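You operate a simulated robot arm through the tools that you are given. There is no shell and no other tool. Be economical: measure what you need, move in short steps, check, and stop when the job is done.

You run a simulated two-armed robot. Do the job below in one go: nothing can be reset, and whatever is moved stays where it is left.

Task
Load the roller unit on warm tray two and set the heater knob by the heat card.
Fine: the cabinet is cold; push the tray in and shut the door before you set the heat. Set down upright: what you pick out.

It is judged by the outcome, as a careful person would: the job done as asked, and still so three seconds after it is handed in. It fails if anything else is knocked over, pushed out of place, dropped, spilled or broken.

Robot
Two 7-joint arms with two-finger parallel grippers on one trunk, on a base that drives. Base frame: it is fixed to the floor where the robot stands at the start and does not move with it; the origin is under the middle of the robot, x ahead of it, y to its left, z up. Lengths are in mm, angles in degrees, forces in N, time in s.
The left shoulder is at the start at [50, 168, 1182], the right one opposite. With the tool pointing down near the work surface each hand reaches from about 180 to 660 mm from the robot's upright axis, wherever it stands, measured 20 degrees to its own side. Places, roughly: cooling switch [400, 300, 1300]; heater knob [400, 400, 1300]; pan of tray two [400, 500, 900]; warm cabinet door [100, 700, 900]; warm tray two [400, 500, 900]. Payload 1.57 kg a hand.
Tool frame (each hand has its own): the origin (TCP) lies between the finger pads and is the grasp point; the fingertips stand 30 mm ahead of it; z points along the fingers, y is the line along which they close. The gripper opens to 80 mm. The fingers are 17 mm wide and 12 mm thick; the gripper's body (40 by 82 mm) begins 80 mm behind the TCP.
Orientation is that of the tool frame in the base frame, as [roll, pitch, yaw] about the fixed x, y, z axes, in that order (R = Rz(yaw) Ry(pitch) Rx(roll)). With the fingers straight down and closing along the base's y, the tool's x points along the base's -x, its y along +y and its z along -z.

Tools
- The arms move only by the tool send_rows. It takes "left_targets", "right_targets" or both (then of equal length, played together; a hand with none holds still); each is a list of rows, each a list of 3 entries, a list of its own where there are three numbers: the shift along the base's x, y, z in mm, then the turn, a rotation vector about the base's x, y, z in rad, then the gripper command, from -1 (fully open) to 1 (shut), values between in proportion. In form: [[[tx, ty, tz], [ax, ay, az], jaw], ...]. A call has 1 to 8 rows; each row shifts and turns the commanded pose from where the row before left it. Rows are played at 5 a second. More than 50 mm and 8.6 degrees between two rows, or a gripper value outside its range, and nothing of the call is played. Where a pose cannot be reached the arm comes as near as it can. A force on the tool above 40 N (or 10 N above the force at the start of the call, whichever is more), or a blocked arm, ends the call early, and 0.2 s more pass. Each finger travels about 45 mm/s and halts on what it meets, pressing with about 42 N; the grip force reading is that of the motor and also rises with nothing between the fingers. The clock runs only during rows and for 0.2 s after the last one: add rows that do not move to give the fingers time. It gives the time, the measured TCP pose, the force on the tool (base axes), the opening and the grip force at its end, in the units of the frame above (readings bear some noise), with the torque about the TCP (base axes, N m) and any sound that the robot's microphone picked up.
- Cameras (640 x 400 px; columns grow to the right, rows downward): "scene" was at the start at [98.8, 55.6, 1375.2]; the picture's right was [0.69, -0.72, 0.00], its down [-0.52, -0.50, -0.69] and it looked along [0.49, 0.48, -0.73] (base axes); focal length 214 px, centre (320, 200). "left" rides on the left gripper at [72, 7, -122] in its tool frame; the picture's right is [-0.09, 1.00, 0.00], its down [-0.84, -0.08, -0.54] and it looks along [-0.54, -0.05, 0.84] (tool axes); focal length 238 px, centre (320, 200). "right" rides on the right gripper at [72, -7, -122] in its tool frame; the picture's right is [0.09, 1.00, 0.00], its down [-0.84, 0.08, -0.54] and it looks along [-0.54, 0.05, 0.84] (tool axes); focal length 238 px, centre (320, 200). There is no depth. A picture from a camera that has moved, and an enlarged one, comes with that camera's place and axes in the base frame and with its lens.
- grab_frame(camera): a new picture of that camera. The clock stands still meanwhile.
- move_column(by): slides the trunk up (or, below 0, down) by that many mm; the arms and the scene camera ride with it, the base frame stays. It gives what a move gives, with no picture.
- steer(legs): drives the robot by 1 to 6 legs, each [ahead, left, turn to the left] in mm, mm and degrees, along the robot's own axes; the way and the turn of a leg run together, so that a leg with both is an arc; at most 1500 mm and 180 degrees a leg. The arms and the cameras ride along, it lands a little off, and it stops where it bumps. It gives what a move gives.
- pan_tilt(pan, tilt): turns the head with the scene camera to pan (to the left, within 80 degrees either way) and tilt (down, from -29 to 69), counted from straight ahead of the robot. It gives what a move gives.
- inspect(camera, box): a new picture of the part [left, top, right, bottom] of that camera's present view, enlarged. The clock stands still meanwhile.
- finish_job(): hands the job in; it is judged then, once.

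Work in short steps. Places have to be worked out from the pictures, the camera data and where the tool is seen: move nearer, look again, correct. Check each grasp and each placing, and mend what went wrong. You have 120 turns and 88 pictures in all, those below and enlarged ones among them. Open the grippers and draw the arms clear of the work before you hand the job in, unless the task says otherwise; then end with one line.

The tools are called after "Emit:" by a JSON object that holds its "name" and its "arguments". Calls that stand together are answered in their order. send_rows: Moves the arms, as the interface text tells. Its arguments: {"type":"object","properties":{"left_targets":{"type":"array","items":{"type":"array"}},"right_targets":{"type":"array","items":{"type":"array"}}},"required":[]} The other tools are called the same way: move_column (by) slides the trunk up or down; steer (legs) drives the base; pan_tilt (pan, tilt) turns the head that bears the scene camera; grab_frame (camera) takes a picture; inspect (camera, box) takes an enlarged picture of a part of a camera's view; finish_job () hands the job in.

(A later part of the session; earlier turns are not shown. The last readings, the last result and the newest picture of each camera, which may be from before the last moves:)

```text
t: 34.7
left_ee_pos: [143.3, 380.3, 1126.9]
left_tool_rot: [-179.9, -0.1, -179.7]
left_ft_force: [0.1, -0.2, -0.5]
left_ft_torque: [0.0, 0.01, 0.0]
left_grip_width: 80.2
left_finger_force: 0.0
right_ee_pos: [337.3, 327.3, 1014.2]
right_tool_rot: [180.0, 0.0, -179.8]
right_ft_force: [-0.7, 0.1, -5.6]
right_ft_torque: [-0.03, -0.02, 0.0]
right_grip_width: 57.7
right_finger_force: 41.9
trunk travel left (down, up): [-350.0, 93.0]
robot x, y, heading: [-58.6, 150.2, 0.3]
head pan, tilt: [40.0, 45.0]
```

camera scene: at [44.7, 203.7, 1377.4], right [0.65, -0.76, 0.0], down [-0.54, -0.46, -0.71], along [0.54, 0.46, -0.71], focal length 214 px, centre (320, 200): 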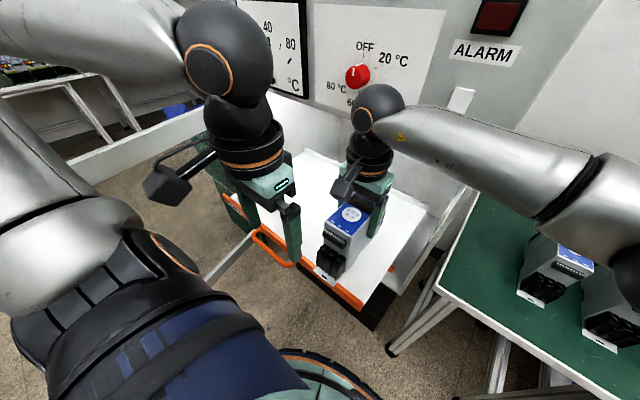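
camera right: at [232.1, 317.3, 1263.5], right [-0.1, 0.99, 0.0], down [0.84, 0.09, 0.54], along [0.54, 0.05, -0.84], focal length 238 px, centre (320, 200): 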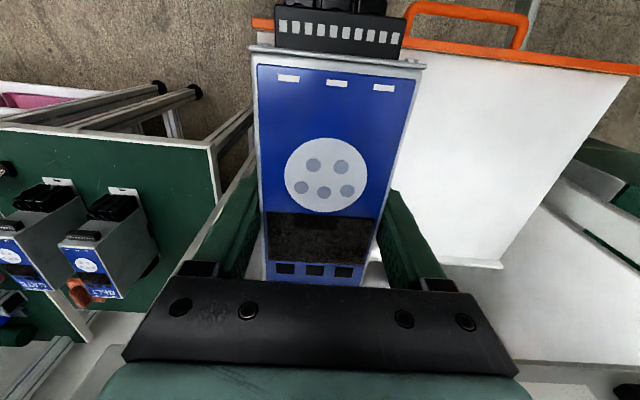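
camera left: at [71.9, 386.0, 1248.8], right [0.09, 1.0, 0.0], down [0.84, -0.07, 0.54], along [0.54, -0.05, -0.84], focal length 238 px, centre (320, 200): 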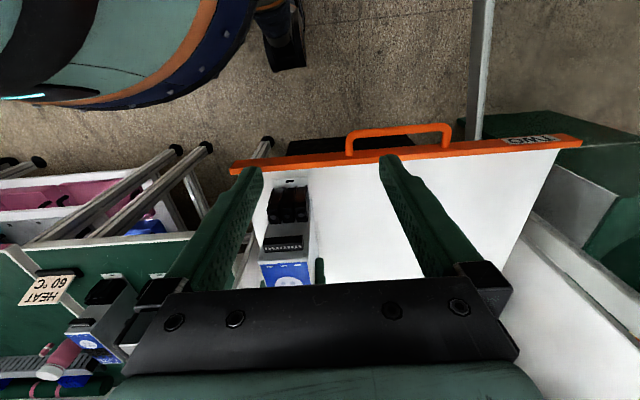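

No contact yet; continue in 3 mm steps.

Emit:
{"name": "send_rows", "arguments": {"right_targets": [[[0, 0, -3], [0, 0, 0], 1], [[0, 0, 0], [0, 0, 0], 1]]}}

Emit:
{"name": "send_rows", "arguments": {"right_targets": [[[0, 0, -3], [0, 0, 0], 1], [[0, 0, 0], [0, 0, 0], 1]]}}

Emit:
{"name": "inspect", "arguments": {"camera": "scene", "box": [310, 180, 430, 300]}}

```text
t: 35.3
left_ee_pos: [142.9, 379.1, 1127.3]
left_tool_rot: [180.0, 0.0, -179.8]
left_ft_force: [-0.5, -0.8, 0.8]
left_ft_torque: [0.0, 0.0, 0.01]
left_grip_width: 80.1
left_finger_force: 0.1
right_ee_pos: [337.8, 326.4, 1011.5]
right_tool_rot: [-180.0, 0.0, -179.7]
right_ft_force: [0.5, 0.0, -5.8]
right_ft_torque: [0.02, -0.03, 0.04]
right_grip_width: 57.7
right_finger_force: 42.4
trunk travel left (down, up): [-350.0, 93.0]
robot x, y, heading: [-56.4, 149.7, 0.3]
head pan, tilt: [40.0, 45.0]
```

```text
t: 35.9
left_ee_pos: [141.9, 379.1, 1126.9]
left_tool_rot: [180.0, 0.0, -179.8]
left_ft_force: [0.4, 0.1, -0.5]
left_ft_torque: [-0.02, 0.03, -0.03]
left_grip_width: 80.0
left_finger_force: 0.0
right_ee_pos: [337.8, 326.4, 1007.3]
right_tool_rot: [-180.0, 0.0, -179.8]
right_ft_force: [-0.4, 0.9, -5.7]
right_ft_torque: [-0.02, -0.04, -0.01]
right_grip_width: 57.6
right_finger_force: 41.5
trunk travel left (down, up): [-350.0, 93.0]
robot x, y, heading: [-61.1, 149.8, 0.2]
head pan, tilt: [40.0, 45.0]
```

```text
3.33 times, centred on (370, 240) of scene
camera zoom: at [44.7, 203.8, 1377.4], right [0.65, -0.76, 0.0], down [-0.54, -0.46, -0.71], along [0.54, 0.46, -0.71], focal length 715 px, centre (153, 67)
```

zoom: 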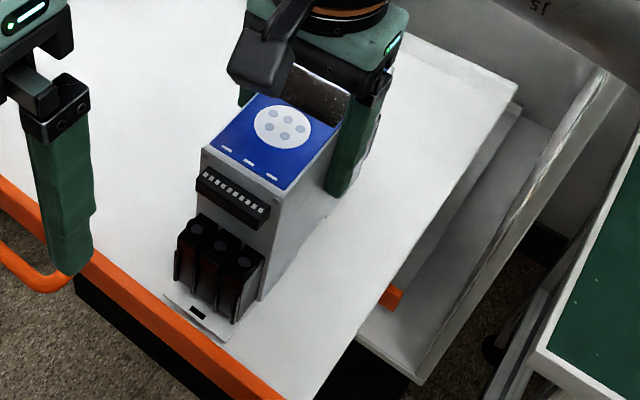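

Still carrying its full weight; continue.

Emit:
{"name": "send_rows", "arguments": {"right_targets": [[[0, 0, -3], [0, 0, 0], 1], [[0, 0, 0], [0, 0, 0], 1]]}}

Emit:
{"name": "send_rows", "arguments": {"right_targets": [[[0, 0, -3], [0, 0, 0], 1], [[0, 0, 0], [0, 0, 0], 1]]}}

Emit:
{"name": "send_rows", "arguments": {"right_targets": [[[0, 0, -3], [0, 0, 0], 1], [[0, 0, 0], [0, 0, 0], 1]]}}

```text
t: 36.5
left_ee_pos: [144.3, 380.1, 1128.3]
left_tool_rot: [180.0, 0.0, -179.8]
left_ft_force: [0.0, 0.1, -0.5]
left_ft_torque: [0.02, 0.06, 0.01]
left_grip_width: 80.3
left_finger_force: 0.1
right_ee_pos: [336.5, 327.1, 1004.2]
right_tool_rot: [-180.0, 0.0, -179.8]
right_ft_force: [-1.0, -0.4, -5.7]
right_ft_torque: [-0.01, 0.0, 0.02]
right_grip_width: 58.0
right_finger_force: 42.3
trunk travel left (down, up): [-350.0, 93.0]
robot x, y, heading: [-59.5, 153.5, 0.0]
head pan, tilt: [40.0, 45.0]
```

```text
t: 37.1
left_ee_pos: [143.0, 379.8, 1127.3]
left_tool_rot: [-180.0, 0.0, -179.7]
left_ft_force: [1.0, -0.4, 0.7]
left_ft_torque: [0.01, 0.01, -0.01]
left_grip_width: 80.2
left_finger_force: 0.1
right_ee_pos: [337.3, 327.0, 1000.3]
right_tool_rot: [180.0, 0.0, -179.8]
right_ft_force: [-0.8, -0.2, -5.1]
right_ft_torque: [0.0, -0.03, 0.0]
right_grip_width: 57.8
right_finger_force: 42.3
trunk travel left (down, up): [-350.0, 93.0]
robot x, y, heading: [-58.7, 150.8, 0.2]
head pan, tilt: [40.0, 45.0]
```

```text
t: 37.7
left_ee_pos: [142.7, 378.8, 1127.5]
left_tool_rot: [180.0, -0.1, -179.8]
left_ft_force: [0.7, 0.1, -0.1]
left_ft_torque: [-0.02, 0.01, -0.02]
left_grip_width: 80.0
left_finger_force: 0.1
right_ee_pos: [338.0, 328.0, 999.5]
right_tool_rot: [180.0, 0.1, -179.9]
right_ft_force: [-0.3, 1.1, 5.1]
right_ft_torque: [-0.29, -0.69, 0.01]
right_grip_width: 57.8
right_finger_force: 41.8
trunk travel left (down, up): [-350.0, 93.0]
robot x, y, heading: [-57.0, 150.3, 0.2]
head pan, tilt: [40.0, 45.0]
```

Contact: the force turned upward at z 999.5. Release and rise clear.

Emit:
{"name": "send_rows", "arguments": {"right_targets": [[[0, 0, 0], [0, 0, 0], -1], [[0, 0, 0], [0, 0, 0], -1], [[0, 0, 0], [0, 0, 0], -1], [[0, 0, 30], [0, 0, 0], -1], [[0, 0, 40], [0, 0, 0], -1], [[0, 0, 40], [0, 0, 0], -1], [[-10, -10, 30], [0, 0, 0], -1], [[-20, -30, 0], [0, 0, 0], -1]]}}

Emit:
{"name": "grab_frame", "arguments": {"camera": "scene"}}

```text
t: 39.5
left_ee_pos: [142.6, 379.2, 1127.6]
left_tool_rot: [179.9, 0.0, -179.7]
left_ft_force: [0.2, -0.1, 1.6]
left_ft_torque: [0.01, -0.02, -0.02]
left_grip_width: 79.9
left_finger_force: 0.2
right_ee_pos: [317.3, 274.1, 1141.3]
right_tool_rot: [-180.0, 0.0, -179.8]
right_ft_force: [0.4, -0.3, 0.4]
right_ft_torque: [0.02, -0.02, -0.01]
right_grip_width: 80.0
right_finger_force: 0.1
right hand out of reach, approached as far as the arm can: row 6
trunk travel left (down, up): [-350.0, 93.0]
robot x, y, heading: [-56.5, 152.1, 0.1]
head pan, tilt: [40.0, 45.0]
```

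```text
52 pictures are left
camera scene: at [44.5, 202.4, 1377.5], right [0.65, -0.76, 0.0], down [-0.54, -0.46, -0.71], along [0.54, 0.46, -0.71], focal length 214 px, centre (320, 200)
```

scene: 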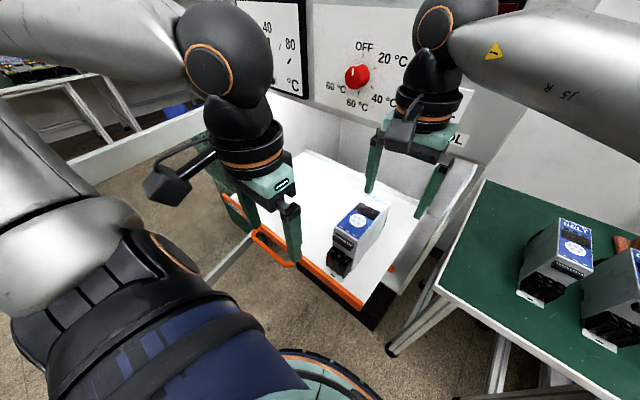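

Unit stands upright on the tray. I draw the right hand back to its own side.

Emit:
{"name": "send_rows", "arguments": {"right_targets": [[[-25, -30, 0], [0, 0, 0], -1], [[-25, -40, 0], [0, 0, 0], -1], [[-22, -42, 0], [0, 0, 0], -1], [[-20, -42, 0], [0, 0, 0], -1], [[-15, -42, 0], [0, 0, 0], -1], [[-10, -42, 0], [0, 0, 0], -1], [[-5, -42, 0], [0, 0, 0], -1], [[0, -40, 0], [0, 0, 0], -1]]}}

Emit:
{"name": "inspect", "arguments": {"camera": "scene", "box": [190, 150, 460, 330]}}

```text
t: 41.3
left_ee_pos: [142.4, 379.1, 1127.9]
left_tool_rot: [180.0, 0.0, -179.8]
left_ft_force: [-0.7, -0.2, 0.5]
left_ft_torque: [0.0, -0.02, -0.03]
left_grip_width: 80.1
left_finger_force: 0.0
right_ee_pos: [195.1, -45.5, 1142.2]
right_tool_rot: [-180.0, 0.0, -179.7]
right_ft_force: [0.1, -0.3, 0.5]
right_ft_torque: [0.02, 0.0, 0.03]
right_grip_width: 79.9
right_finger_force: 0.0
trunk travel left (down, up): [-350.0, 93.0]
robot x, y, heading: [-55.4, 150.5, 0.2]
head pan, tilt: [40.0, 45.0]
```

```text
2.22 times, centred on (325, 240) of scene
camera zoom: at [43.9, 202.7, 1377.6], right [0.65, -0.76, 0.0], down [-0.54, -0.46, -0.71], along [0.54, 0.46, -0.71], focal length 477 px, centre (309, 111)
```

zoom: 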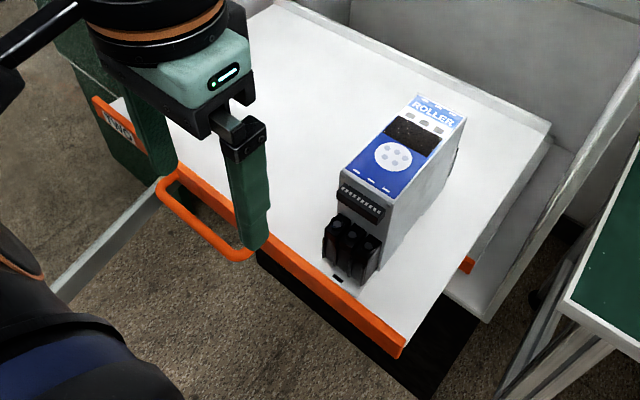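

Placed well. Next, push the tray: I'll back off to about x −350, y 300 so the left hand can push the handle with fingers pointing forward.

Emit:
{"name": "steer", "arguments": {"legs": [[-290, 0, 0], [0, 130, 0]]}}

Emit:
{"name": "pan_tilt", "arguments": {"pan": 20, "tilt": 25}}

Emit:
{"name": "grab_frame", "arguments": {"camera": "scene"}}

```text
t: 44.7
left_ee_pos: [-151.4, 508.2, 1127.3]
left_tool_rot: [-180.0, 0.0, -179.9]
left_ft_force: [0.0, 0.5, 0.7]
left_ft_torque: [-0.01, 0.0, 0.02]
left_grip_width: 79.9
left_finger_force: 0.2
right_ee_pos: [-100.2, 83.4, 1142.6]
right_tool_rot: [-180.0, 0.0, -179.9]
right_ft_force: [0.5, 0.0, -0.5]
right_ft_torque: [0.0, 0.03, 0.01]
right_grip_width: 79.8
right_finger_force: 0.1
trunk travel left (down, up): [-350.0, 93.0]
robot x, y, heading: [-352.2, 280.1, 0.1]
head pan, tilt: [40.0, 45.0]
```

```text
t: 45.5
left_ee_pos: [-152.3, 506.7, 1126.0]
left_tool_rot: [-180.0, 0.0, -179.9]
left_ft_force: [-0.1, -0.1, 0.4]
left_ft_torque: [0.0, -0.01, 0.02]
left_grip_width: 80.0
left_finger_force: 0.0
right_ee_pos: [-99.5, 84.4, 1142.7]
right_tool_rot: [-180.0, 0.0, -179.9]
right_ft_force: [0.1, 0.7, -0.3]
right_ft_torque: [-0.03, 0.04, 0.03]
right_grip_width: 80.0
right_finger_force: 0.1
trunk travel left (down, up): [-350.0, 93.0]
robot x, y, heading: [-356.0, 276.8, 0.1]
head pan, tilt: [20.0, 25.0]
```

```text
50 pictures are left
camera scene: at [-226.6, 310.5, 1408.0], right [0.34, -0.94, 0.0], down [-0.4, -0.15, -0.91], along [0.85, 0.31, -0.42], focal length 214 px, centre (320, 200)
```

scene: 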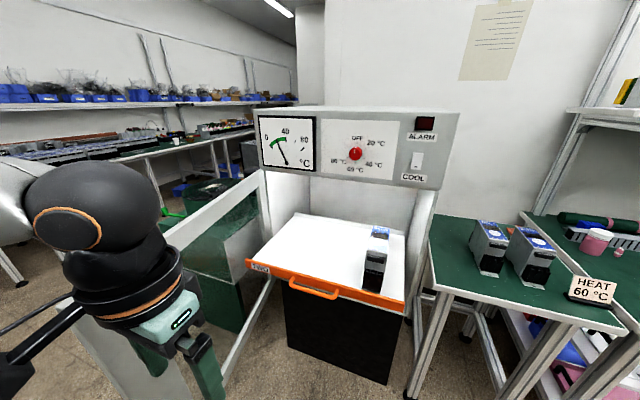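

Good overall view. I zoom in on the handle and the door.

Emit:
{"name": "inspect", "arguments": {"camera": "scene", "box": [230, 230, 420, 340]}}

Emit:
{"name": "inspect", "arguments": {"camera": "left", "box": [0, 0, 640, 400]}}

```text
3.37 times, centred on (325, 285) of scene
camera zoom: at [-226.6, 310.5, 1408.0], right [0.34, -0.94, 0.0], down [-0.4, -0.15, -0.91], along [0.85, 0.31, -0.42], focal length 722 px, centre (303, -86)
```

zoom: 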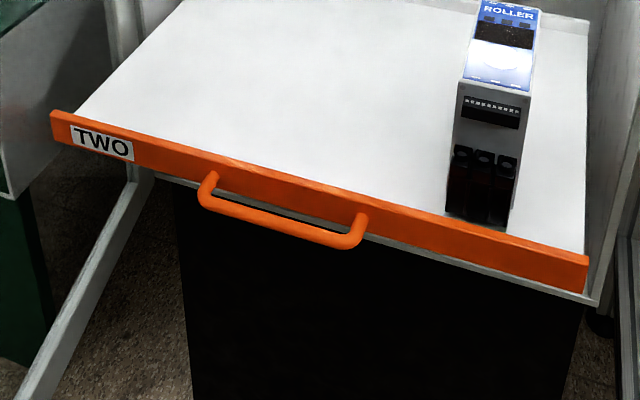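

```text
1.00 times, centred on (320, 200) of left (not enlarged: the box is as wide or as high as the picture)
camera zoom: at [-223.1, 513.4, 1248.9], right [0.09, 1.0, 0.0], down [0.84, -0.08, 0.54], along [0.54, -0.05, -0.84], focal length 238 px, centre (320, 200)
```

zoom: 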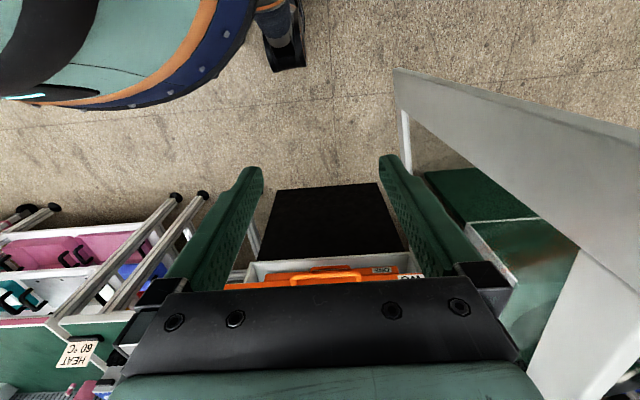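

The door stands along y≈670–770, close to the left arm, so I use the right hand to push the tray. First I pitch the right hand forward, closed, while moving it ahead, and raise the left hand a bit.

Emit:
{"name": "send_rows", "arguments": {"left_targets": [[[0, 0, 10], [0, 0, 0], -1], [[0, 0, 10], [0, 0, 0], -1], [[0, 0, 10], [0, 0, 0], -1], [[0, 0, 10], [0, 0, 0], -1], [[0, 0, 10], [0, 0, 0], -1], [[0, 0, 10], [0, 0, 0], -1], [[0, 0, 10], [0, 0, 0], -1], [[0, 0, 0], [0, 0, 0], -1]], "right_targets": [[[25, 0, 0], [0, -0.1428, 0], 1], [[25, 0, -10], [0, -0.1428, 0], 1], [[25, 0, -10], [0, -0.1428, 0], 1], [[25, 0, -10], [0, -0.1428, 0], 1], [[25, 0, -10], [0, -0.1428, 0], 1], [[25, 0, -10], [0, -0.1428, 0], 1], [[25, 0, -10], [0, -0.1428, 0], 1], [[15, 0, -10], [0, -0.1428, 0], 1]]}}

Emit:
{"name": "send_rows", "arguments": {"right_targets": [[[0, 0, -20], [0, -0.1428, 0], 1], [[0, 0, -20], [0, -0.1428, 0], 1], [[0, 0, -20], [0, -0.1428, 0], 1], [[0, 0, 0], [0, 0, 0], 1]]}}

Emit:
{"name": "grab_frame", "arguments": {"camera": "scene"}}

```text
t: 47.3
left_ee_pos: [-151.9, 505.2, 1197.3]
left_tool_rot: [179.9, 0.0, -179.9]
left_ft_force: [-0.5, 0.3, 0.5]
left_ft_torque: [-0.03, 0.01, 0.03]
left_grip_width: 80.0
left_finger_force: 0.0
right_ee_pos: [101.9, 87.8, 1075.1]
right_tool_rot: [-179.9, 65.4, -179.8]
right_ft_force: [0.0, 0.4, -0.1]
right_ft_torque: [0.03, -0.01, 0.02]
right_grip_width: 0.2
right_finger_force: 21.3
right hand out of reach, approached as far as the arm can: row 5, 6
trunk travel left (down, up): [-350.0, 93.0]
robot x, y, heading: [-350.9, 278.0, 0.2]
head pan, tilt: [20.0, 25.0]
```

```text
t: 48.3
left_ee_pos: [-150.8, 505.5, 1196.8]
left_tool_rot: [180.0, 0.0, -179.9]
left_ft_force: [-0.8, 0.8, 0.0]
left_ft_torque: [0.03, -0.01, 0.02]
left_grip_width: 80.0
left_finger_force: 0.0
right_ee_pos: [101.5, 89.0, 1076.4]
right_tool_rot: [-179.9, 65.5, -179.8]
right_ft_force: [0.2, 0.7, -0.9]
right_ft_torque: [0.06, 0.0, -0.02]
right_grip_width: 0.1
right_finger_force: 21.5
right hand out of reach, approached as far as the arm can: row 1, 2, 3
trunk travel left (down, up): [-350.0, 93.0]
robot x, y, heading: [-354.8, 277.7, 0.2]
head pan, tilt: [20.0, 25.0]
```

```text
47 pictures are left
camera scene: at [-226.6, 310.4, 1408.0], right [0.34, -0.94, 0.0], down [-0.4, -0.15, -0.91], along [0.85, 0.31, -0.42], focal length 214 px, centre (320, 200)
```

scene: 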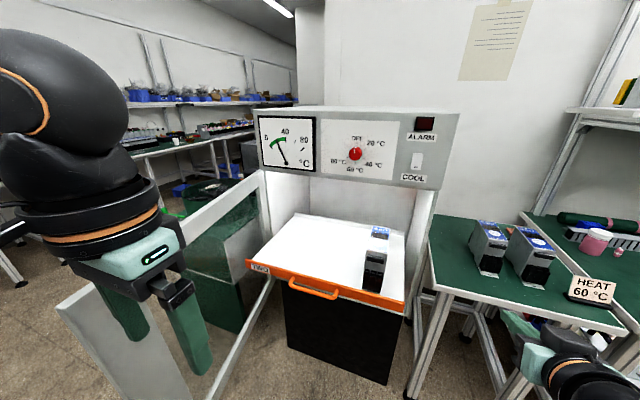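

Right hand pitches to ~65°, good enough. I swing it left and down toward the handle, still in front of the tray.

Emit:
{"name": "send_rows", "arguments": {"right_targets": [[[0, 40, -10], [0, 0, 0], 1], [[0, 40, -10], [0, 0, 0], 1], [[0, 40, -10], [0, 0, 0], 1], [[0, 40, -10], [0, 0, 0], 1], [[0, 40, -10], [0, 0, 0], 1], [[0, 40, -10], [0, 0, 0], 1], [[0, 40, -10], [0, 0, 0], 1], [[0, 40, -10], [0, 0, 0], 1]]}}

Emit:
{"name": "grab_frame", "arguments": {"camera": "scene"}}

```text
t: 50.1
left_ee_pos: [-151.9, 506.8, 1197.1]
left_tool_rot: [-180.0, 0.0, -179.9]
left_ft_force: [0.2, 0.5, 0.6]
left_ft_torque: [-0.03, -0.01, 0.02]
left_grip_width: 79.9
left_finger_force: 0.1
right_ee_pos: [102.6, 407.1, 996.6]
right_tool_rot: [-179.9, 65.5, -179.9]
right_ft_force: [-0.1, -0.9, -0.5]
right_ft_torque: [0.02, 0.01, -0.02]
right_grip_width: 0.0
right_finger_force: 21.7
trunk travel left (down, up): [-350.0, 93.0]
robot x, y, heading: [-356.6, 281.0, -0.0]
head pan, tilt: [20.0, 25.0]
```

```text
46 pictures are left
camera scene: at [-226.8, 311.3, 1408.0], right [0.34, -0.94, 0.0], down [-0.4, -0.15, -0.91], along [0.85, 0.31, -0.42], focal length 214 px, centre (320, 200)
```

scene: 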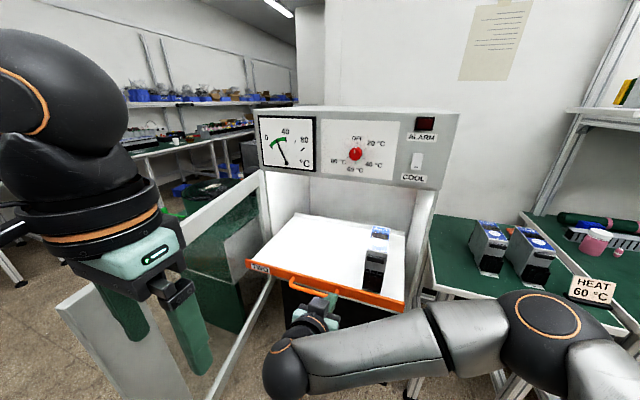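

Now lower to handle height.

Emit:
{"name": "send_rows", "arguments": {"right_targets": [[[0, 20, -25], [0, 0, 0], 1], [[0, 20, -25], [0, 0, 0], 1], [[0, 5, -25], [0, 0, 0], 1], [[0, 0, -25], [0, 0, 0], 1], [[0, 0, 0], [0, 0, 0], 1]]}}

Emit:
{"name": "inspect", "arguments": {"camera": "scene", "box": [220, 230, 420, 400]}}

Emit:
{"name": "grab_frame", "arguments": {"camera": "right"}}

```text
t: 51.3
left_ee_pos: [-151.9, 505.7, 1197.9]
left_tool_rot: [-180.0, -0.1, -179.9]
left_ft_force: [0.2, -0.2, -0.5]
left_ft_torque: [0.04, -0.04, 0.01]
left_grip_width: 80.2
left_finger_force: 0.0
right_ee_pos: [102.7, 442.4, 898.4]
right_tool_rot: [-179.9, 65.4, -179.9]
right_ft_force: [0.6, 0.1, 0.2]
right_ft_torque: [-0.01, 0.02, -0.02]
right_grip_width: 0.2
right_finger_force: 21.5
right hand out of reach, approached as far as the arm can: row 4
trunk travel left (down, up): [-350.0, 93.0]
robot x, y, heading: [-355.5, 278.3, -0.2]
head pan, tilt: [20.0, 25.0]
```

```text
2.35 times, centred on (320, 315) of scene
camera zoom: at [-226.6, 310.5, 1408.0], right [0.34, -0.94, 0.0], down [-0.4, -0.15, -0.91], along [0.85, 0.31, -0.42], focal length 505 px, centre (320, -71)
```

zoom: 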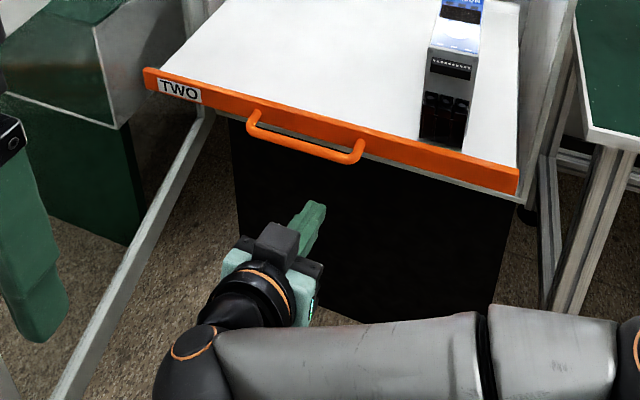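

```text
44 pictures are left
camera right: at [-37.6, 436.8, 882.9], right [-0.04, 1.0, -0.08], down [-0.14, 0.08, 0.99], along [0.99, 0.05, 0.14], focal length 238 px, centre (320, 200)
```

right: 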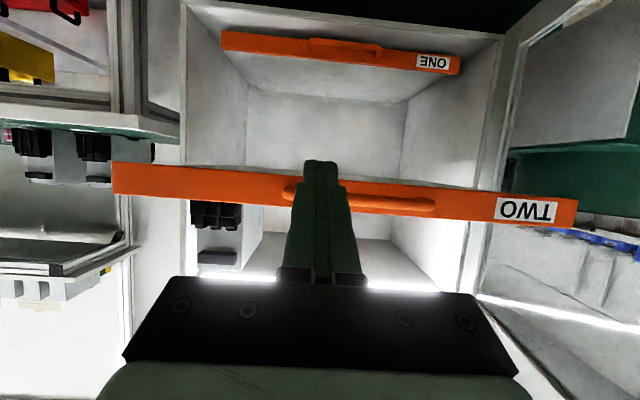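

Tray ONE sits closed lower down, its front at x ≈ 480, so TWO must go in about 250 mm. The handle bar is about z 915; I raise the fingers to it and move to near contact.

Emit:
{"name": "send_rows", "arguments": {"right_targets": [[[0, 10, 14], [0, 0, 0], 1], [[0, 10, 14], [0, 0, 0], 1], [[15, 0, 0], [0, 0, 0], 1], [[15, 0, 0], [0, 0, 0], 1], [[0, 0, 0], [0, 0, 0], 1]]}}

Emit:
{"name": "grab_frame", "arguments": {"camera": "right"}}

Emit:
{"name": "inspect", "arguments": {"camera": "scene", "box": [220, 230, 420, 400]}}

```text
t: 52.5
left_ee_pos: [-151.7, 506.2, 1197.8]
left_tool_rot: [180.0, -0.1, -180.0]
left_ft_force: [-0.5, -1.0, -0.2]
left_ft_torque: [0.02, -0.02, 0.02]
left_grip_width: 80.1
left_finger_force: 0.1
right_ee_pos: [134.3, 452.2, 928.9]
right_tool_rot: [-179.9, 65.5, -179.9]
right_ft_force: [0.0, -0.1, 0.0]
right_ft_torque: [0.0, 0.03, 0.01]
right_grip_width: 0.0
right_finger_force: 21.1
right hand out of reach, approached as far as the arm can: row 1, 2
trunk travel left (down, up): [-350.0, 93.0]
robot x, y, heading: [-352.7, 278.1, 0.2]
head pan, tilt: [20.0, 25.0]
```

```text
43 pictures are left
camera right: at [-5.7, 445.9, 913.8], right [-0.04, 1.0, -0.08], down [-0.14, 0.08, 0.99], along [0.99, 0.05, 0.14], focal length 238 px, centre (320, 200)
```

right: 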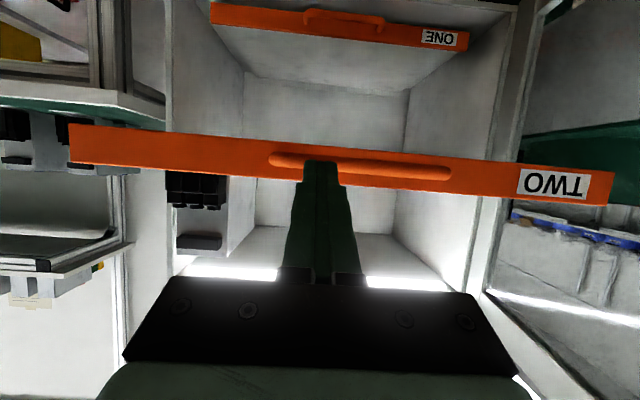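

```text
2.35 times, centred on (320, 315) of scene
camera zoom: at [-226.6, 310.4, 1408.0], right [0.34, -0.94, 0.0], down [-0.4, -0.15, -0.91], along [0.85, 0.31, -0.42], focal length 505 px, centre (320, -71)
```

zoom: 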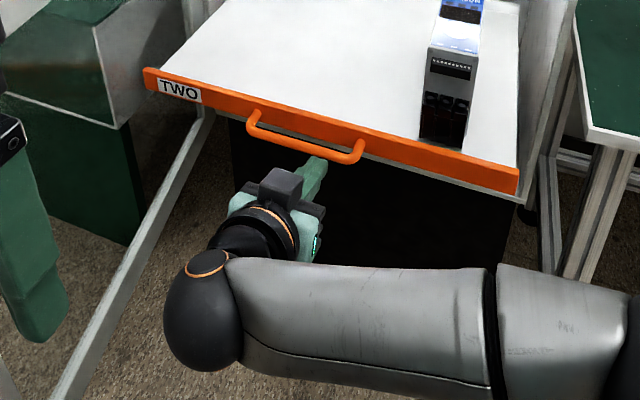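

Tip is in line with the bar. Push forward gently.

Emit:
{"name": "send_rows", "arguments": {"right_targets": [[[8, 0, 0], [0, 0, 0], 1], [[10, 0, 0], [0, 0, 0], 1], [[10, 0, 0], [0, 0, 0], 1], [[12, 0, 0], [0, 0, 0], 1], [[12, 0, 0], [0, 0, 0], 1], [[12, 0, 0], [0, 0, 0], 1], [[10, 0, 0], [0, 0, 0], 1], [[5, 0, 0], [0, 0, 0], 1]]}}

Emit:
{"name": "inspect", "arguments": {"camera": "scene", "box": [220, 200, 440, 400]}}

```text
t: 54.3
left_ee_pos: [-153.1, 506.7, 1197.2]
left_tool_rot: [179.9, 0.0, -179.9]
left_ft_force: [-0.4, 0.2, 0.2]
left_ft_torque: [0.02, 0.02, 0.01]
left_grip_width: 79.7
left_finger_force: 0.0
right_ee_pos: [211.4, 443.8, 930.4]
right_tool_rot: [-179.9, 65.4, -179.9]
right_ft_force: [-1.7, 1.6, 0.0]
right_ft_torque: [0.0, 0.03, 0.03]
right_grip_width: 0.0
right_finger_force: 21.8
right hand out of reach, approached as far as the arm can: row 5, 7
trunk travel left (down, up): [-350.0, 93.0]
robot x, y, heading: [-355.9, 275.7, -0.1]
head pan, tilt: [20.0, 25.0]
```

```text
2.00 times, centred on (330, 300) of scene
camera zoom: at [-226.7, 310.5, 1408.0], right [0.34, -0.94, 0.0], down [-0.4, -0.15, -0.91], along [0.85, 0.31, -0.42], focal length 429 px, centre (300, 0)
```

zoom: 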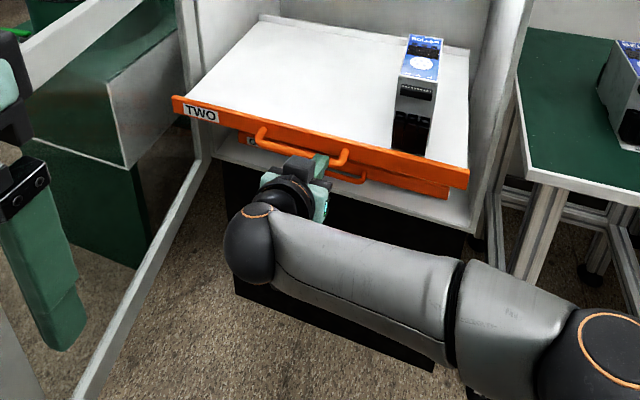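

Tray slides easily. The arm is at its reach limit, so I continue by driving ahead 120.

Emit:
{"name": "steer", "arguments": {"legs": [[120, 0, 0]]}}

Emit:
{"name": "grab_frame", "arguments": {"camera": "scene"}}

```text
t: 55.5
left_ee_pos: [-31.7, 504.9, 1197.2]
left_tool_rot: [-179.9, -0.1, 180.0]
left_ft_force: [0.5, 0.7, -0.2]
left_ft_torque: [-0.02, -0.02, 0.01]
left_grip_width: 80.3
left_finger_force: 0.1
right_ee_pos: [331.1, 443.8, 929.9]
right_tool_rot: [-180.0, 65.3, -179.9]
right_ft_force: [-0.5, 0.3, 0.6]
right_ft_torque: [0.02, 0.01, -0.03]
right_grip_width: 0.0
right_finger_force: 21.3
trunk travel left (down, up): [-350.0, 93.0]
robot x, y, heading: [-233.9, 279.0, -0.1]
head pan, tilt: [20.0, 25.0]
```

```text
40 pictures are left
camera scene: at [-106.5, 310.3, 1407.9], right [0.34, -0.94, 0.0], down [-0.4, -0.14, -0.91], along [0.85, 0.31, -0.42], focal length 214 px, centre (320, 200)
```

scene: 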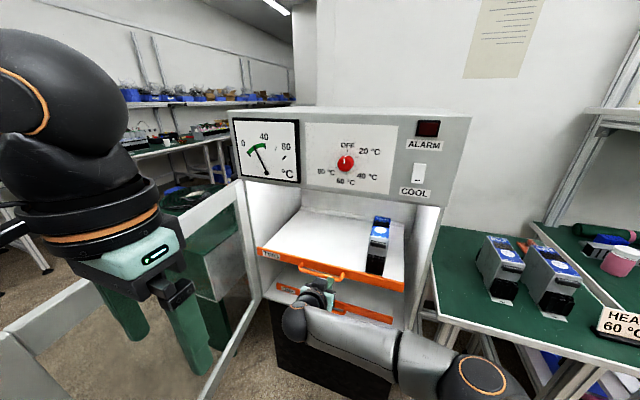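

Continue 70 mm more.

Emit:
{"name": "steer", "arguments": {"legs": [[70, 0, 0]]}}

Emit:
{"name": "grab_frame", "arguments": {"camera": "scene"}}

Emit:
{"name": "grab_frame", "arguments": {"camera": "right"}}

```text
t: 56.6
left_ee_pos: [37.2, 505.4, 1197.8]
left_tool_rot: [-180.0, -0.2, -179.9]
left_ft_force: [0.2, 0.3, -0.3]
left_ft_torque: [0.0, 0.03, -0.02]
left_grip_width: 80.0
left_finger_force: 0.0
right_ee_pos: [401.5, 444.5, 930.3]
right_tool_rot: [180.0, 65.4, -179.9]
right_ft_force: [0.3, -0.3, -1.2]
right_ft_torque: [-0.01, -0.01, 0.01]
right_grip_width: 0.0
right_finger_force: 21.3
trunk travel left (down, up): [-350.0, 93.0]
robot x, y, heading: [-163.2, 281.9, 0.0]
head pan, tilt: [20.0, 25.0]
```

```text
39 pictures are left
camera scene: at [-36.9, 310.4, 1407.9], right [0.34, -0.94, 0.0], down [-0.4, -0.14, -0.91], along [0.85, 0.31, -0.42], focal length 214 px, centre (320, 200)
```

scene: 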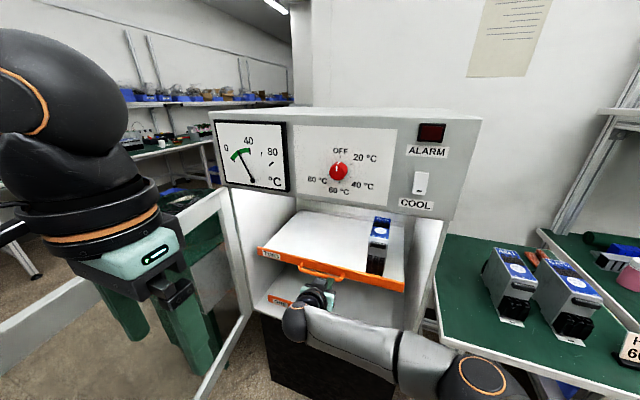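

```text
38 pictures are left
camera right: at [260.7, 436.8, 914.5], right [-0.04, 1.0, -0.08], down [-0.14, 0.08, 0.99], along [0.99, 0.05, 0.14], focal length 238 px, centre (320, 200)
```

right: 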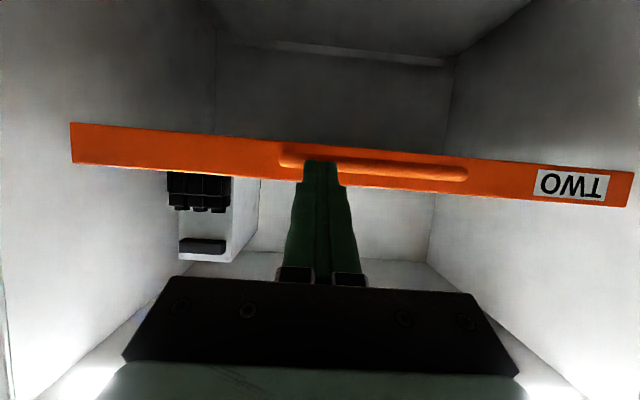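

Nearly home. I push in small steps until it resists.

Emit:
{"name": "send_rows", "arguments": {"right_targets": [[[4, 0, 0], [0, 0, 0], 1], [[4, 0, 0], [0, 0, 0], 1], [[4, 0, 0], [0, 0, 0], 1], [[0, 0, 0], [0, 0, 0], 1]]}}

Emit:
{"name": "steer", "arguments": {"legs": [[12, 0, 0]]}}

Emit:
{"name": "grab_frame", "arguments": {"camera": "scene"}}

```text
t: 57.6
left_ee_pos: [37.7, 506.0, 1197.1]
left_tool_rot: [180.0, 0.0, 180.0]
left_ft_force: [-0.8, 0.3, -0.8]
left_ft_torque: [-0.02, 0.01, -0.01]
left_grip_width: 79.6
left_finger_force: 0.0
right_ee_pos: [410.9, 442.2, 931.2]
right_tool_rot: [180.0, 65.4, -179.9]
right_ft_force: [-1.9, 0.2, 0.1]
right_ft_torque: [0.02, 0.06, 0.04]
right_grip_width: 0.0
right_finger_force: 21.1
right hand out of reach, approached as far as the arm can: row 3
trunk travel left (down, up): [-350.0, 93.0]
robot x, y, heading: [-165.6, 274.3, 0.3]
head pan, tilt: [20.0, 25.0]
```

```text
t: 58.3
left_ee_pos: [49.3, 506.4, 1196.8]
left_tool_rot: [180.0, 0.0, -180.0]
left_ft_force: [0.0, -0.2, 0.6]
left_ft_torque: [0.03, 0.01, -0.02]
left_grip_width: 80.2
left_finger_force: 0.0
right_ee_pos: [424.8, 440.8, 930.6]
right_tool_rot: [179.8, 65.3, -179.9]
right_ft_force: [0.4, 0.4, 0.0]
right_ft_torque: [0.03, 0.02, -0.02]
right_grip_width: 0.0
right_finger_force: 21.0
trunk travel left (down, up): [-350.0, 93.0]
robot x, y, heading: [-154.0, 281.2, 0.1]
head pan, tilt: [20.0, 25.0]
```

```text
37 pictures are left
camera scene: at [-25.2, 310.4, 1408.0], right [0.34, -0.94, 0.0], down [-0.4, -0.14, -0.91], along [0.85, 0.31, -0.42], focal length 214 px, centre (320, 200)
```

scene: 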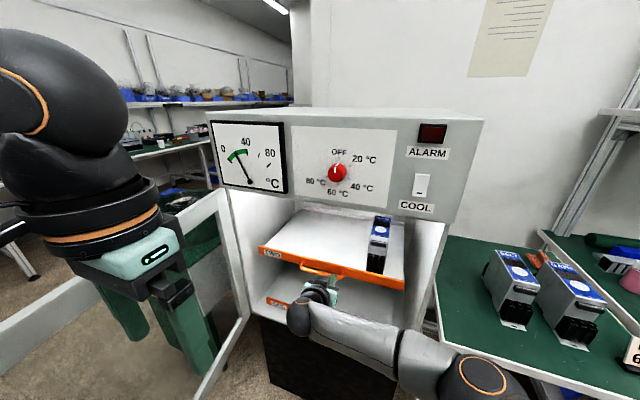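

No resistance yet; drive 15 more.

Emit:
{"name": "steer", "arguments": {"legs": [[15, 0, 0]]}}

Emit:
{"name": "inspect", "arguments": {"camera": "scene", "box": [230, 190, 450, 350]}}

```text
t: 59.2
left_ee_pos: [60.5, 505.0, 1198.4]
left_tool_rot: [-180.0, 0.1, 179.9]
left_ft_force: [-0.3, -0.4, 0.5]
left_ft_torque: [-0.01, 0.0, -0.02]
left_grip_width: 79.8
left_finger_force: 0.0
right_ee_pos: [431.3, 441.0, 932.0]
right_tool_rot: [-179.6, 65.3, -179.6]
right_ft_force: [-9.0, -5.8, 6.0]
right_ft_torque: [-0.03, 0.03, -0.15]
right_grip_width: 0.0
right_finger_force: 21.2
trunk travel left (down, up): [-350.0, 93.0]
robot x, y, heading: [-140.0, 279.0, 0.3]
head pan, tilt: [20.0, 25.0]
stopped in leg 1: the force on the tool passed its limit at 54 N (the readings are from after the stop); the commanded pose is now the measured one
```

```text
2.50 times, centred on (340, 270) of scene
camera zoom: at [-16.2, 309.3, 1408.3], right [0.34, -0.94, 0.0], down [-0.4, -0.14, -0.91], along [0.85, 0.31, -0.42], focal length 536 px, centre (270, 25)
```

zoom: 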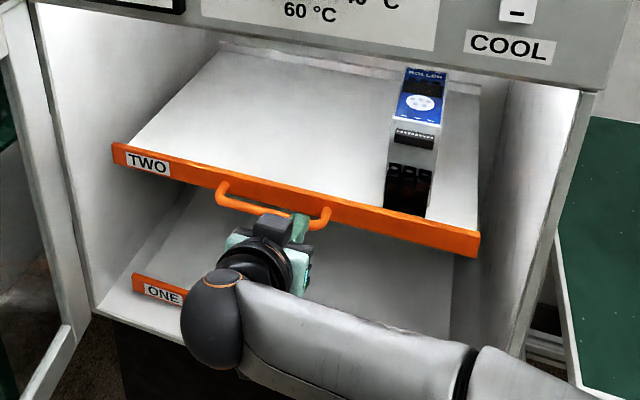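

The stop was felt: tray two is fully in, unit upright. I back off, clear of the door's swing.

Emit:
{"name": "steer", "arguments": {"legs": [[-230, 0, 0]]}}

Emit:
{"name": "send_rows", "arguments": {"right_targets": [[[-20, -40, 20], [0, 0, 0], 1], [[-20, -40, 20], [0, 0, 0], 1], [[-20, -40, 20], [0, 0, 0], 1], [[-20, -40, 20], [0, 0, 0], 1], [[-20, -40, 20], [0, 0, 0], 1], [[-20, -40, 10], [0, 0, 0], 1], [[0, -40, 0], [0, 0, 0], 1], [[0, -40, 0], [0, 0, 0], 1]]}}

Emit:
{"name": "pan_tilt", "arguments": {"pan": 50, "tilt": 35}}

Emit:
{"name": "grab_frame", "arguments": {"camera": "scene"}}

```text
t: 60.9
left_ee_pos: [-162.7, 506.0, 1198.1]
left_tool_rot: [180.0, 0.0, 180.0]
left_ft_force: [0.2, -0.3, -0.4]
left_ft_torque: [-0.02, -0.06, 0.01]
left_grip_width: 80.2
left_finger_force: 0.0
right_ee_pos: [208.7, 441.5, 931.4]
right_tool_rot: [-179.7, 65.1, -179.8]
right_ft_force: [-0.3, 0.0, 0.3]
right_ft_torque: [0.0, -0.03, 0.01]
right_grip_width: 0.0
right_finger_force: 21.7
trunk travel left (down, up): [-350.0, 93.0]
robot x, y, heading: [-365.2, 280.6, 0.3]
head pan, tilt: [20.0, 25.0]
```

```text
t: 62.7
left_ee_pos: [-163.0, 504.8, 1198.4]
left_tool_rot: [180.0, 0.0, 179.9]
left_ft_force: [0.0, 0.4, -0.2]
left_ft_torque: [0.0, -0.04, 0.0]
left_grip_width: 80.2
left_finger_force: 0.0
right_ee_pos: [87.5, 121.5, 1041.8]
right_tool_rot: [-179.8, 65.2, -179.8]
right_ft_force: [0.0, 0.5, -0.5]
right_ft_torque: [-0.02, 0.0, 0.03]
right_grip_width: 0.0
right_finger_force: 21.2
trunk travel left (down, up): [-350.0, 93.0]
robot x, y, heading: [-365.7, 279.7, -0.2]
head pan, tilt: [20.0, 25.0]
```

```text
t: 63.6
left_ee_pos: [-162.4, 506.3, 1196.6]
left_tool_rot: [-179.9, 0.0, 179.9]
left_ft_force: [0.6, 0.1, 1.2]
left_ft_torque: [-0.05, 0.02, 0.0]
left_grip_width: 79.9
left_finger_force: 0.1
right_ee_pos: [87.7, 122.9, 1040.9]
right_tool_rot: [-179.6, 65.1, -179.8]
right_ft_force: [0.0, -0.1, -0.8]
right_ft_torque: [0.02, 0.0, -0.01]
right_grip_width: 0.0
right_finger_force: 21.6
trunk travel left (down, up): [-350.0, 93.0]
robot x, y, heading: [-363.5, 277.7, -0.3]
head pan, tilt: [50.0, 35.0]
```

```text
35 pictures are left
camera scene: at [-267.4, 346.2, 1392.3], right [0.77, -0.64, 0.0], down [-0.37, -0.44, -0.82], along [0.53, 0.63, -0.57], focal length 214 px, centre (320, 200)
```

scene: 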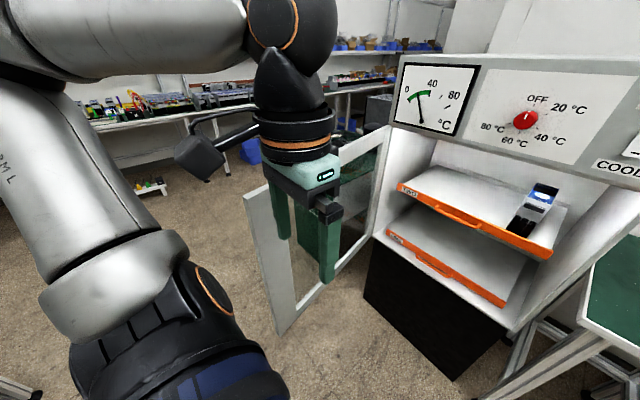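

Free door corner ≈ [−153, 710, 1162], hinge ≈ [437, 790]. I raise the left hand, close it, and take it over the door to the outer side.

Emit:
{"name": "send_rows", "arguments": {"left_targets": [[[0, 0, 40], [0, 0, 0], 1], [[0, 0, 40], [0, 0, 0], 1], [[8, 45, 0], [0, 0, 0], 1], [[8, 45, 0], [0, 0, 0], 1], [[8, 45, 0], [0, 0, 0], 1], [[8, 45, 0], [0, 0, 0], 1], [[8, 45, 0], [0, 0, 0], 1], [[10, 45, 0], [0, 0, 0], 1]]}}

Emit:
{"name": "grab_frame", "arguments": {"camera": "scene"}}

Emit:
{"name": "grab_frame", "arguments": {"camera": "left"}}

```text
t: 65.4
left_ee_pos: [-113.9, 774.8, 1277.0]
left_tool_rot: [179.9, -0.1, -180.0]
left_ft_force: [0.1, 0.1, 0.9]
left_ft_torque: [-0.01, 0.02, 0.01]
left_grip_width: 0.2
left_finger_force: 21.3
right_ee_pos: [88.5, 122.3, 1041.8]
right_tool_rot: [-179.5, 65.1, -179.7]
right_ft_force: [0.4, 0.3, -1.2]
right_ft_torque: [-0.02, -0.01, -0.02]
right_grip_width: 0.0
right_finger_force: 21.2
trunk travel left (down, up): [-350.0, 93.0]
robot x, y, heading: [-362.3, 278.2, 0.0]
head pan, tilt: [50.0, 35.0]
```

```text
34 pictures are left
camera scene: at [-267.1, 346.7, 1392.2], right [0.77, -0.64, 0.0], down [-0.37, -0.44, -0.82], along [0.53, 0.63, -0.57], focal length 214 px, centre (320, 200)
```

scene: 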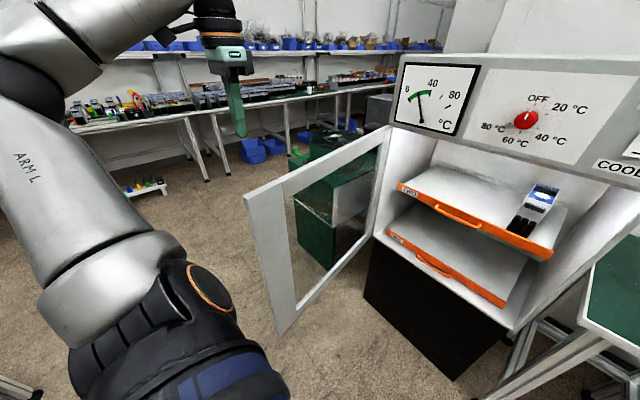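

```text
33 pictures are left
camera left: at [-184.3, 782.5, 1398.6], right [0.09, 1.0, 0.0], down [0.84, -0.08, 0.54], along [0.54, -0.05, -0.84], focal length 238 px, centre (320, 200)
```

left: 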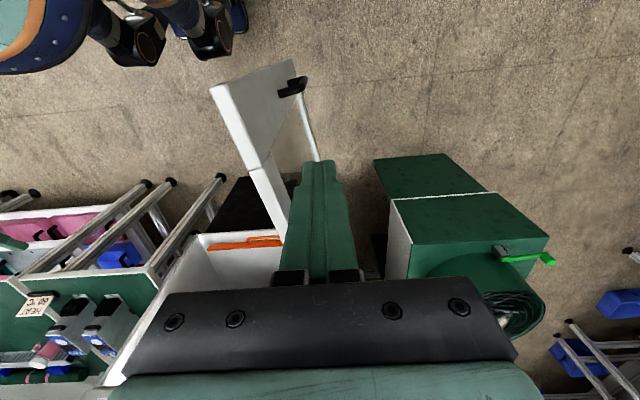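

From above: the door's outer face is at y ≈ 714 here and my hand is 60 mm clear of it; a black door handle sits lower. I lower the fingers beside the door's top rail and begin pushing slowly.

Emit:
{"name": "send_rows", "arguments": {"left_targets": [[[0, 0, -40], [0, 0, 0], 1], [[0, 0, -40], [0, 0, 0], 1], [[0, 0, -40], [0, 0, 0], 1], [[0, 0, -20], [0, 0, 0], 1], [[1, -19, 0], [0, 0, 0], 1], [[1, -19, 0], [0, 0, 0], 1], [[2, -19, 0], [0, 0, 0], 1], [[2, -19, 0], [0, 0, 0], 1]]}}

Emit:
{"name": "grab_frame", "arguments": {"camera": "scene"}}

Emit:
{"name": "grab_frame", "arguments": {"camera": "left"}}

```text
t: 67.2
left_ee_pos: [-107.0, 698.0, 1138.3]
left_tool_rot: [-180.0, 0.0, -179.8]
left_ft_force: [0.2, 0.3, 1.0]
left_ft_torque: [-0.02, 0.01, 0.04]
left_grip_width: 0.0
left_finger_force: 21.0
right_ee_pos: [88.9, 120.5, 1040.6]
right_tool_rot: [-179.7, 65.1, -179.7]
right_ft_force: [0.0, -0.2, 0.0]
right_ft_torque: [0.02, -0.01, 0.01]
right_grip_width: 0.0
right_finger_force: 21.3
trunk travel left (down, up): [-350.0, 93.0]
robot x, y, heading: [-365.9, 280.1, 0.1]
head pan, tilt: [50.0, 35.0]
```

```text
32 pictures are left
camera scene: at [-267.3, 346.0, 1392.3], right [0.77, -0.64, 0.0], down [-0.37, -0.44, -0.82], along [0.53, 0.63, -0.57], focal length 214 px, centre (320, 200)
```

scene: 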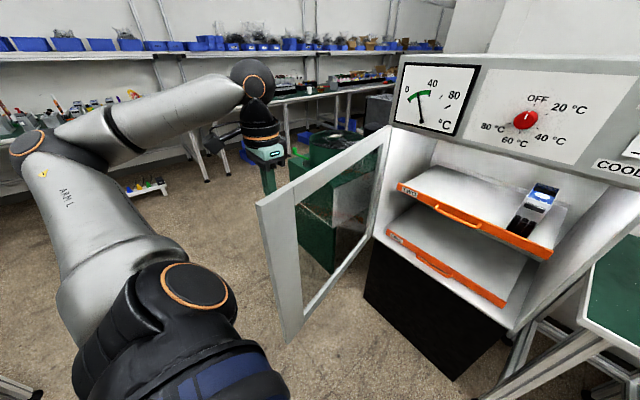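

```text
31 pictures are left
camera left: at [-177.5, 706.9, 1259.9], right [0.09, 1.0, 0.0], down [0.84, -0.08, 0.54], along [0.54, -0.05, -0.84], focal length 238 px, centre (320, 200)
```

left: 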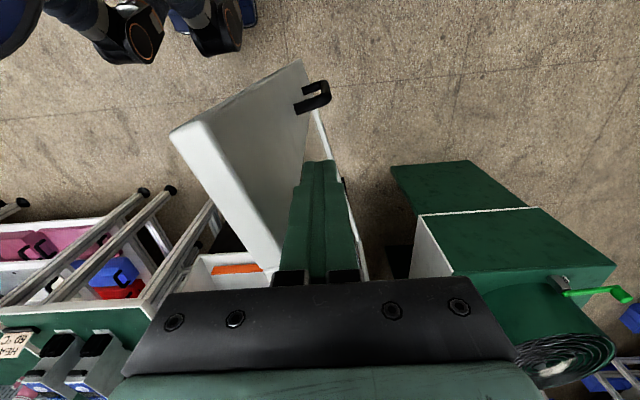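

The door follows. Continue along the arc.

Emit:
{"name": "send_rows", "arguments": {"left_targets": [[[3.6, -18.9, 0], [0, 0, 0], 1], [[8, -30, 0], [0, 0, 0], 1], [[10, -31, 0], [0, 0, 0], 1], [[11, -31, 0], [0, 0, 0], 1], [[13, -31, 0], [0, 0, 0], 1], [[15, -30, 0], [0, 0, 0], 1], [[16, -29, 0], [0, 0, 0], 1], [[13, -19, 0], [0, 0, 0], 1]]}}

Emit:
{"name": "grab_frame", "arguments": {"camera": "scene"}}

```text
t: 69.0
left_ee_pos: [-15.7, 479.3, 1137.7]
left_tool_rot: [-179.9, 0.0, 180.0]
left_ft_force: [-0.2, -0.5, 0.2]
left_ft_torque: [0.01, 0.02, 0.01]
left_grip_width: 0.0
left_finger_force: 21.2
right_ee_pos: [88.2, 121.7, 1040.4]
right_tool_rot: [-179.8, 65.1, -179.7]
right_ft_force: [0.3, 0.3, 0.3]
right_ft_torque: [0.01, 0.0, 0.0]
right_grip_width: 0.0
right_finger_force: 21.3
trunk travel left (down, up): [-350.0, 93.0]
robot x, y, heading: [-366.5, 276.7, -0.1]
head pan, tilt: [50.0, 35.0]
```

```text
30 pictures are left
camera scene: at [-267.2, 345.9, 1392.3], right [0.77, -0.64, 0.0], down [-0.37, -0.44, -0.82], along [0.53, 0.63, -0.57], focal length 214 px, centre (320, 200)
```

scene: 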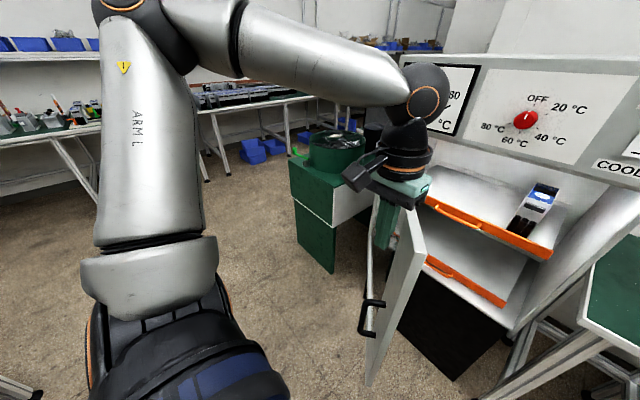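

Going well, hand at ~34° of the arc. Continue.

Emit:
{"name": "send_rows", "arguments": {"left_targets": [[[16, -24, 0], [0, 0, 0], 1], [[16, -24, 0], [0, 0, 0], 1], [[19.5, -21, 0], [0, 0, 0], 1], [[19.5, -21, 0], [0, 0, 0], 1], [[21.5, -18.5, 0], [0, 0, 0], 1], [[21.5, -18.5, 0], [0, 0, 0], 1], [[24, -16.5, 0], [0, 0, 0], 1], [[24, -16.5, 0], [0, 0, 0], 1]]}}

Emit:
{"name": "grab_frame", "arguments": {"camera": "scene"}}

```text
t: 70.8
left_ee_pos: [41.9, 404.3, 1137.8]
left_tool_rot: [-180.0, 0.0, 179.9]
left_ft_force: [-0.1, -0.5, -0.3]
left_ft_torque: [-0.01, 0.01, 0.03]
left_grip_width: 0.2
left_finger_force: 21.0
left hand out of reach, approached as far as the arm can: row 4, 5, 6, 7, 8
right_ee_pos: [88.5, 122.2, 1041.0]
right_tool_rot: [-179.6, 65.1, -179.6]
right_ft_force: [-0.2, 0.0, 0.4]
right_ft_torque: [0.0, -0.02, -0.02]
right_grip_width: 0.0
right_finger_force: 20.5
trunk travel left (down, up): [-350.0, 93.0]
robot x, y, heading: [-363.4, 279.0, -0.1]
head pan, tilt: [50.0, 35.0]
```

```text
29 pictures are left
camera scene: at [-267.5, 346.2, 1392.3], right [0.77, -0.64, 0.0], down [-0.37, -0.44, -0.82], along [0.53, 0.63, -0.57], focal length 214 px, centre (320, 200)
```

scene: 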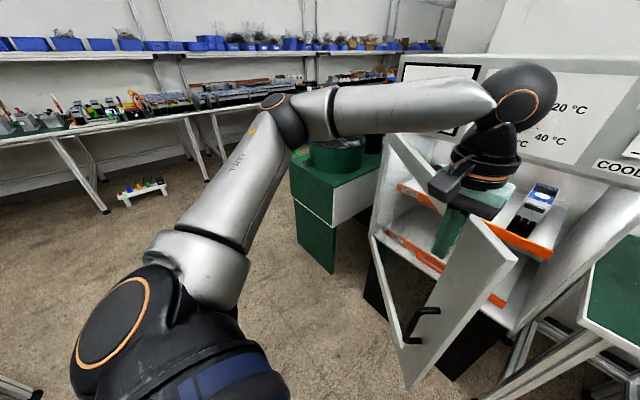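

The left arm is at a limit; I'll continue by driving. First I bring the right hand back to a tucked, pointing-down pose.

Emit:
{"name": "send_rows", "arguments": {"right_targets": [[[-20, -5, 12], [0, 0.1415, 0], 1], [[-20, -5, 12], [0, 0.1415, 0], 1], [[-20, -5, 12], [0, 0.1415, 0], 1], [[-20, -5, 12], [0, 0.1415, 0], 1], [[-20, -5, 12], [0, 0.1415, 0], 1], [[-20, -5, 12], [0, 0.1415, 0], 1], [[-20, -5, 12], [0, 0.1415, 0], 1], [[-20, -5, 12], [0, 0.1415, 0], 1]]}}

Emit:
{"name": "steer", "arguments": {"legs": [[60, -48, 0], [70, -40, 0]]}}

Emit:
{"name": "grab_frame", "arguments": {"camera": "scene"}}

```text
t: 72.6
left_ee_pos: [41.1, 404.7, 1138.3]
left_tool_rot: [180.0, 0.1, 179.9]
left_ft_force: [-0.3, 0.8, -0.6]
left_ft_torque: [-0.01, -0.01, -0.01]
left_grip_width: 0.3
left_finger_force: 21.0
right_ee_pos: [-72.3, 83.0, 1137.3]
right_tool_rot: [-179.8, 0.1, -179.7]
right_ft_force: [-0.1, 0.3, -0.1]
right_ft_torque: [-0.01, -0.06, 0.0]
right_grip_width: 0.0
right_finger_force: 21.5
trunk travel left (down, up): [-350.0, 93.0]
robot x, y, heading: [-366.9, 277.0, -0.2]
head pan, tilt: [50.0, 35.0]
```

```text
t: 74.4
left_ee_pos: [171.8, 316.5, 1138.5]
left_tool_rot: [180.0, 0.0, 179.9]
left_ft_force: [0.2, -0.1, -0.1]
left_ft_torque: [-0.01, 0.02, 0.0]
left_grip_width: 0.0
left_finger_force: 21.3
right_ee_pos: [59.4, -6.3, 1136.8]
right_tool_rot: [-179.9, 0.2, -179.8]
right_ft_force: [-0.2, 0.1, 0.0]
right_ft_torque: [-0.01, 0.01, 0.01]
right_grip_width: 0.0
right_finger_force: 21.1
trunk travel left (down, up): [-350.0, 93.0]
robot x, y, heading: [-237.8, 189.9, 0.0]
head pan, tilt: [50.0, 35.0]
```

```text
28 pictures are left
camera scene: at [-136.4, 257.8, 1392.2], right [0.77, -0.64, 0.0], down [-0.37, -0.44, -0.82], along [0.53, 0.63, -0.57], focal length 214 px, centre (320, 200)
```

scene: 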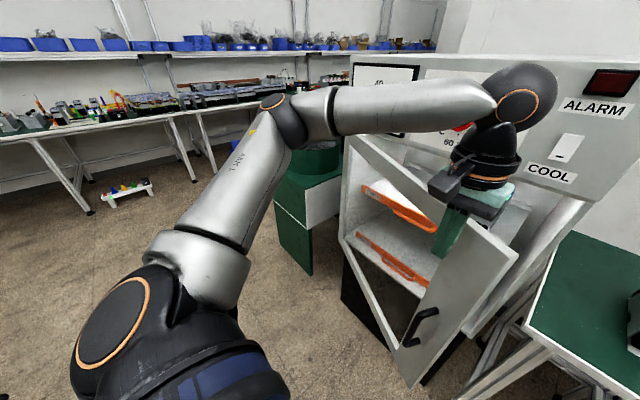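

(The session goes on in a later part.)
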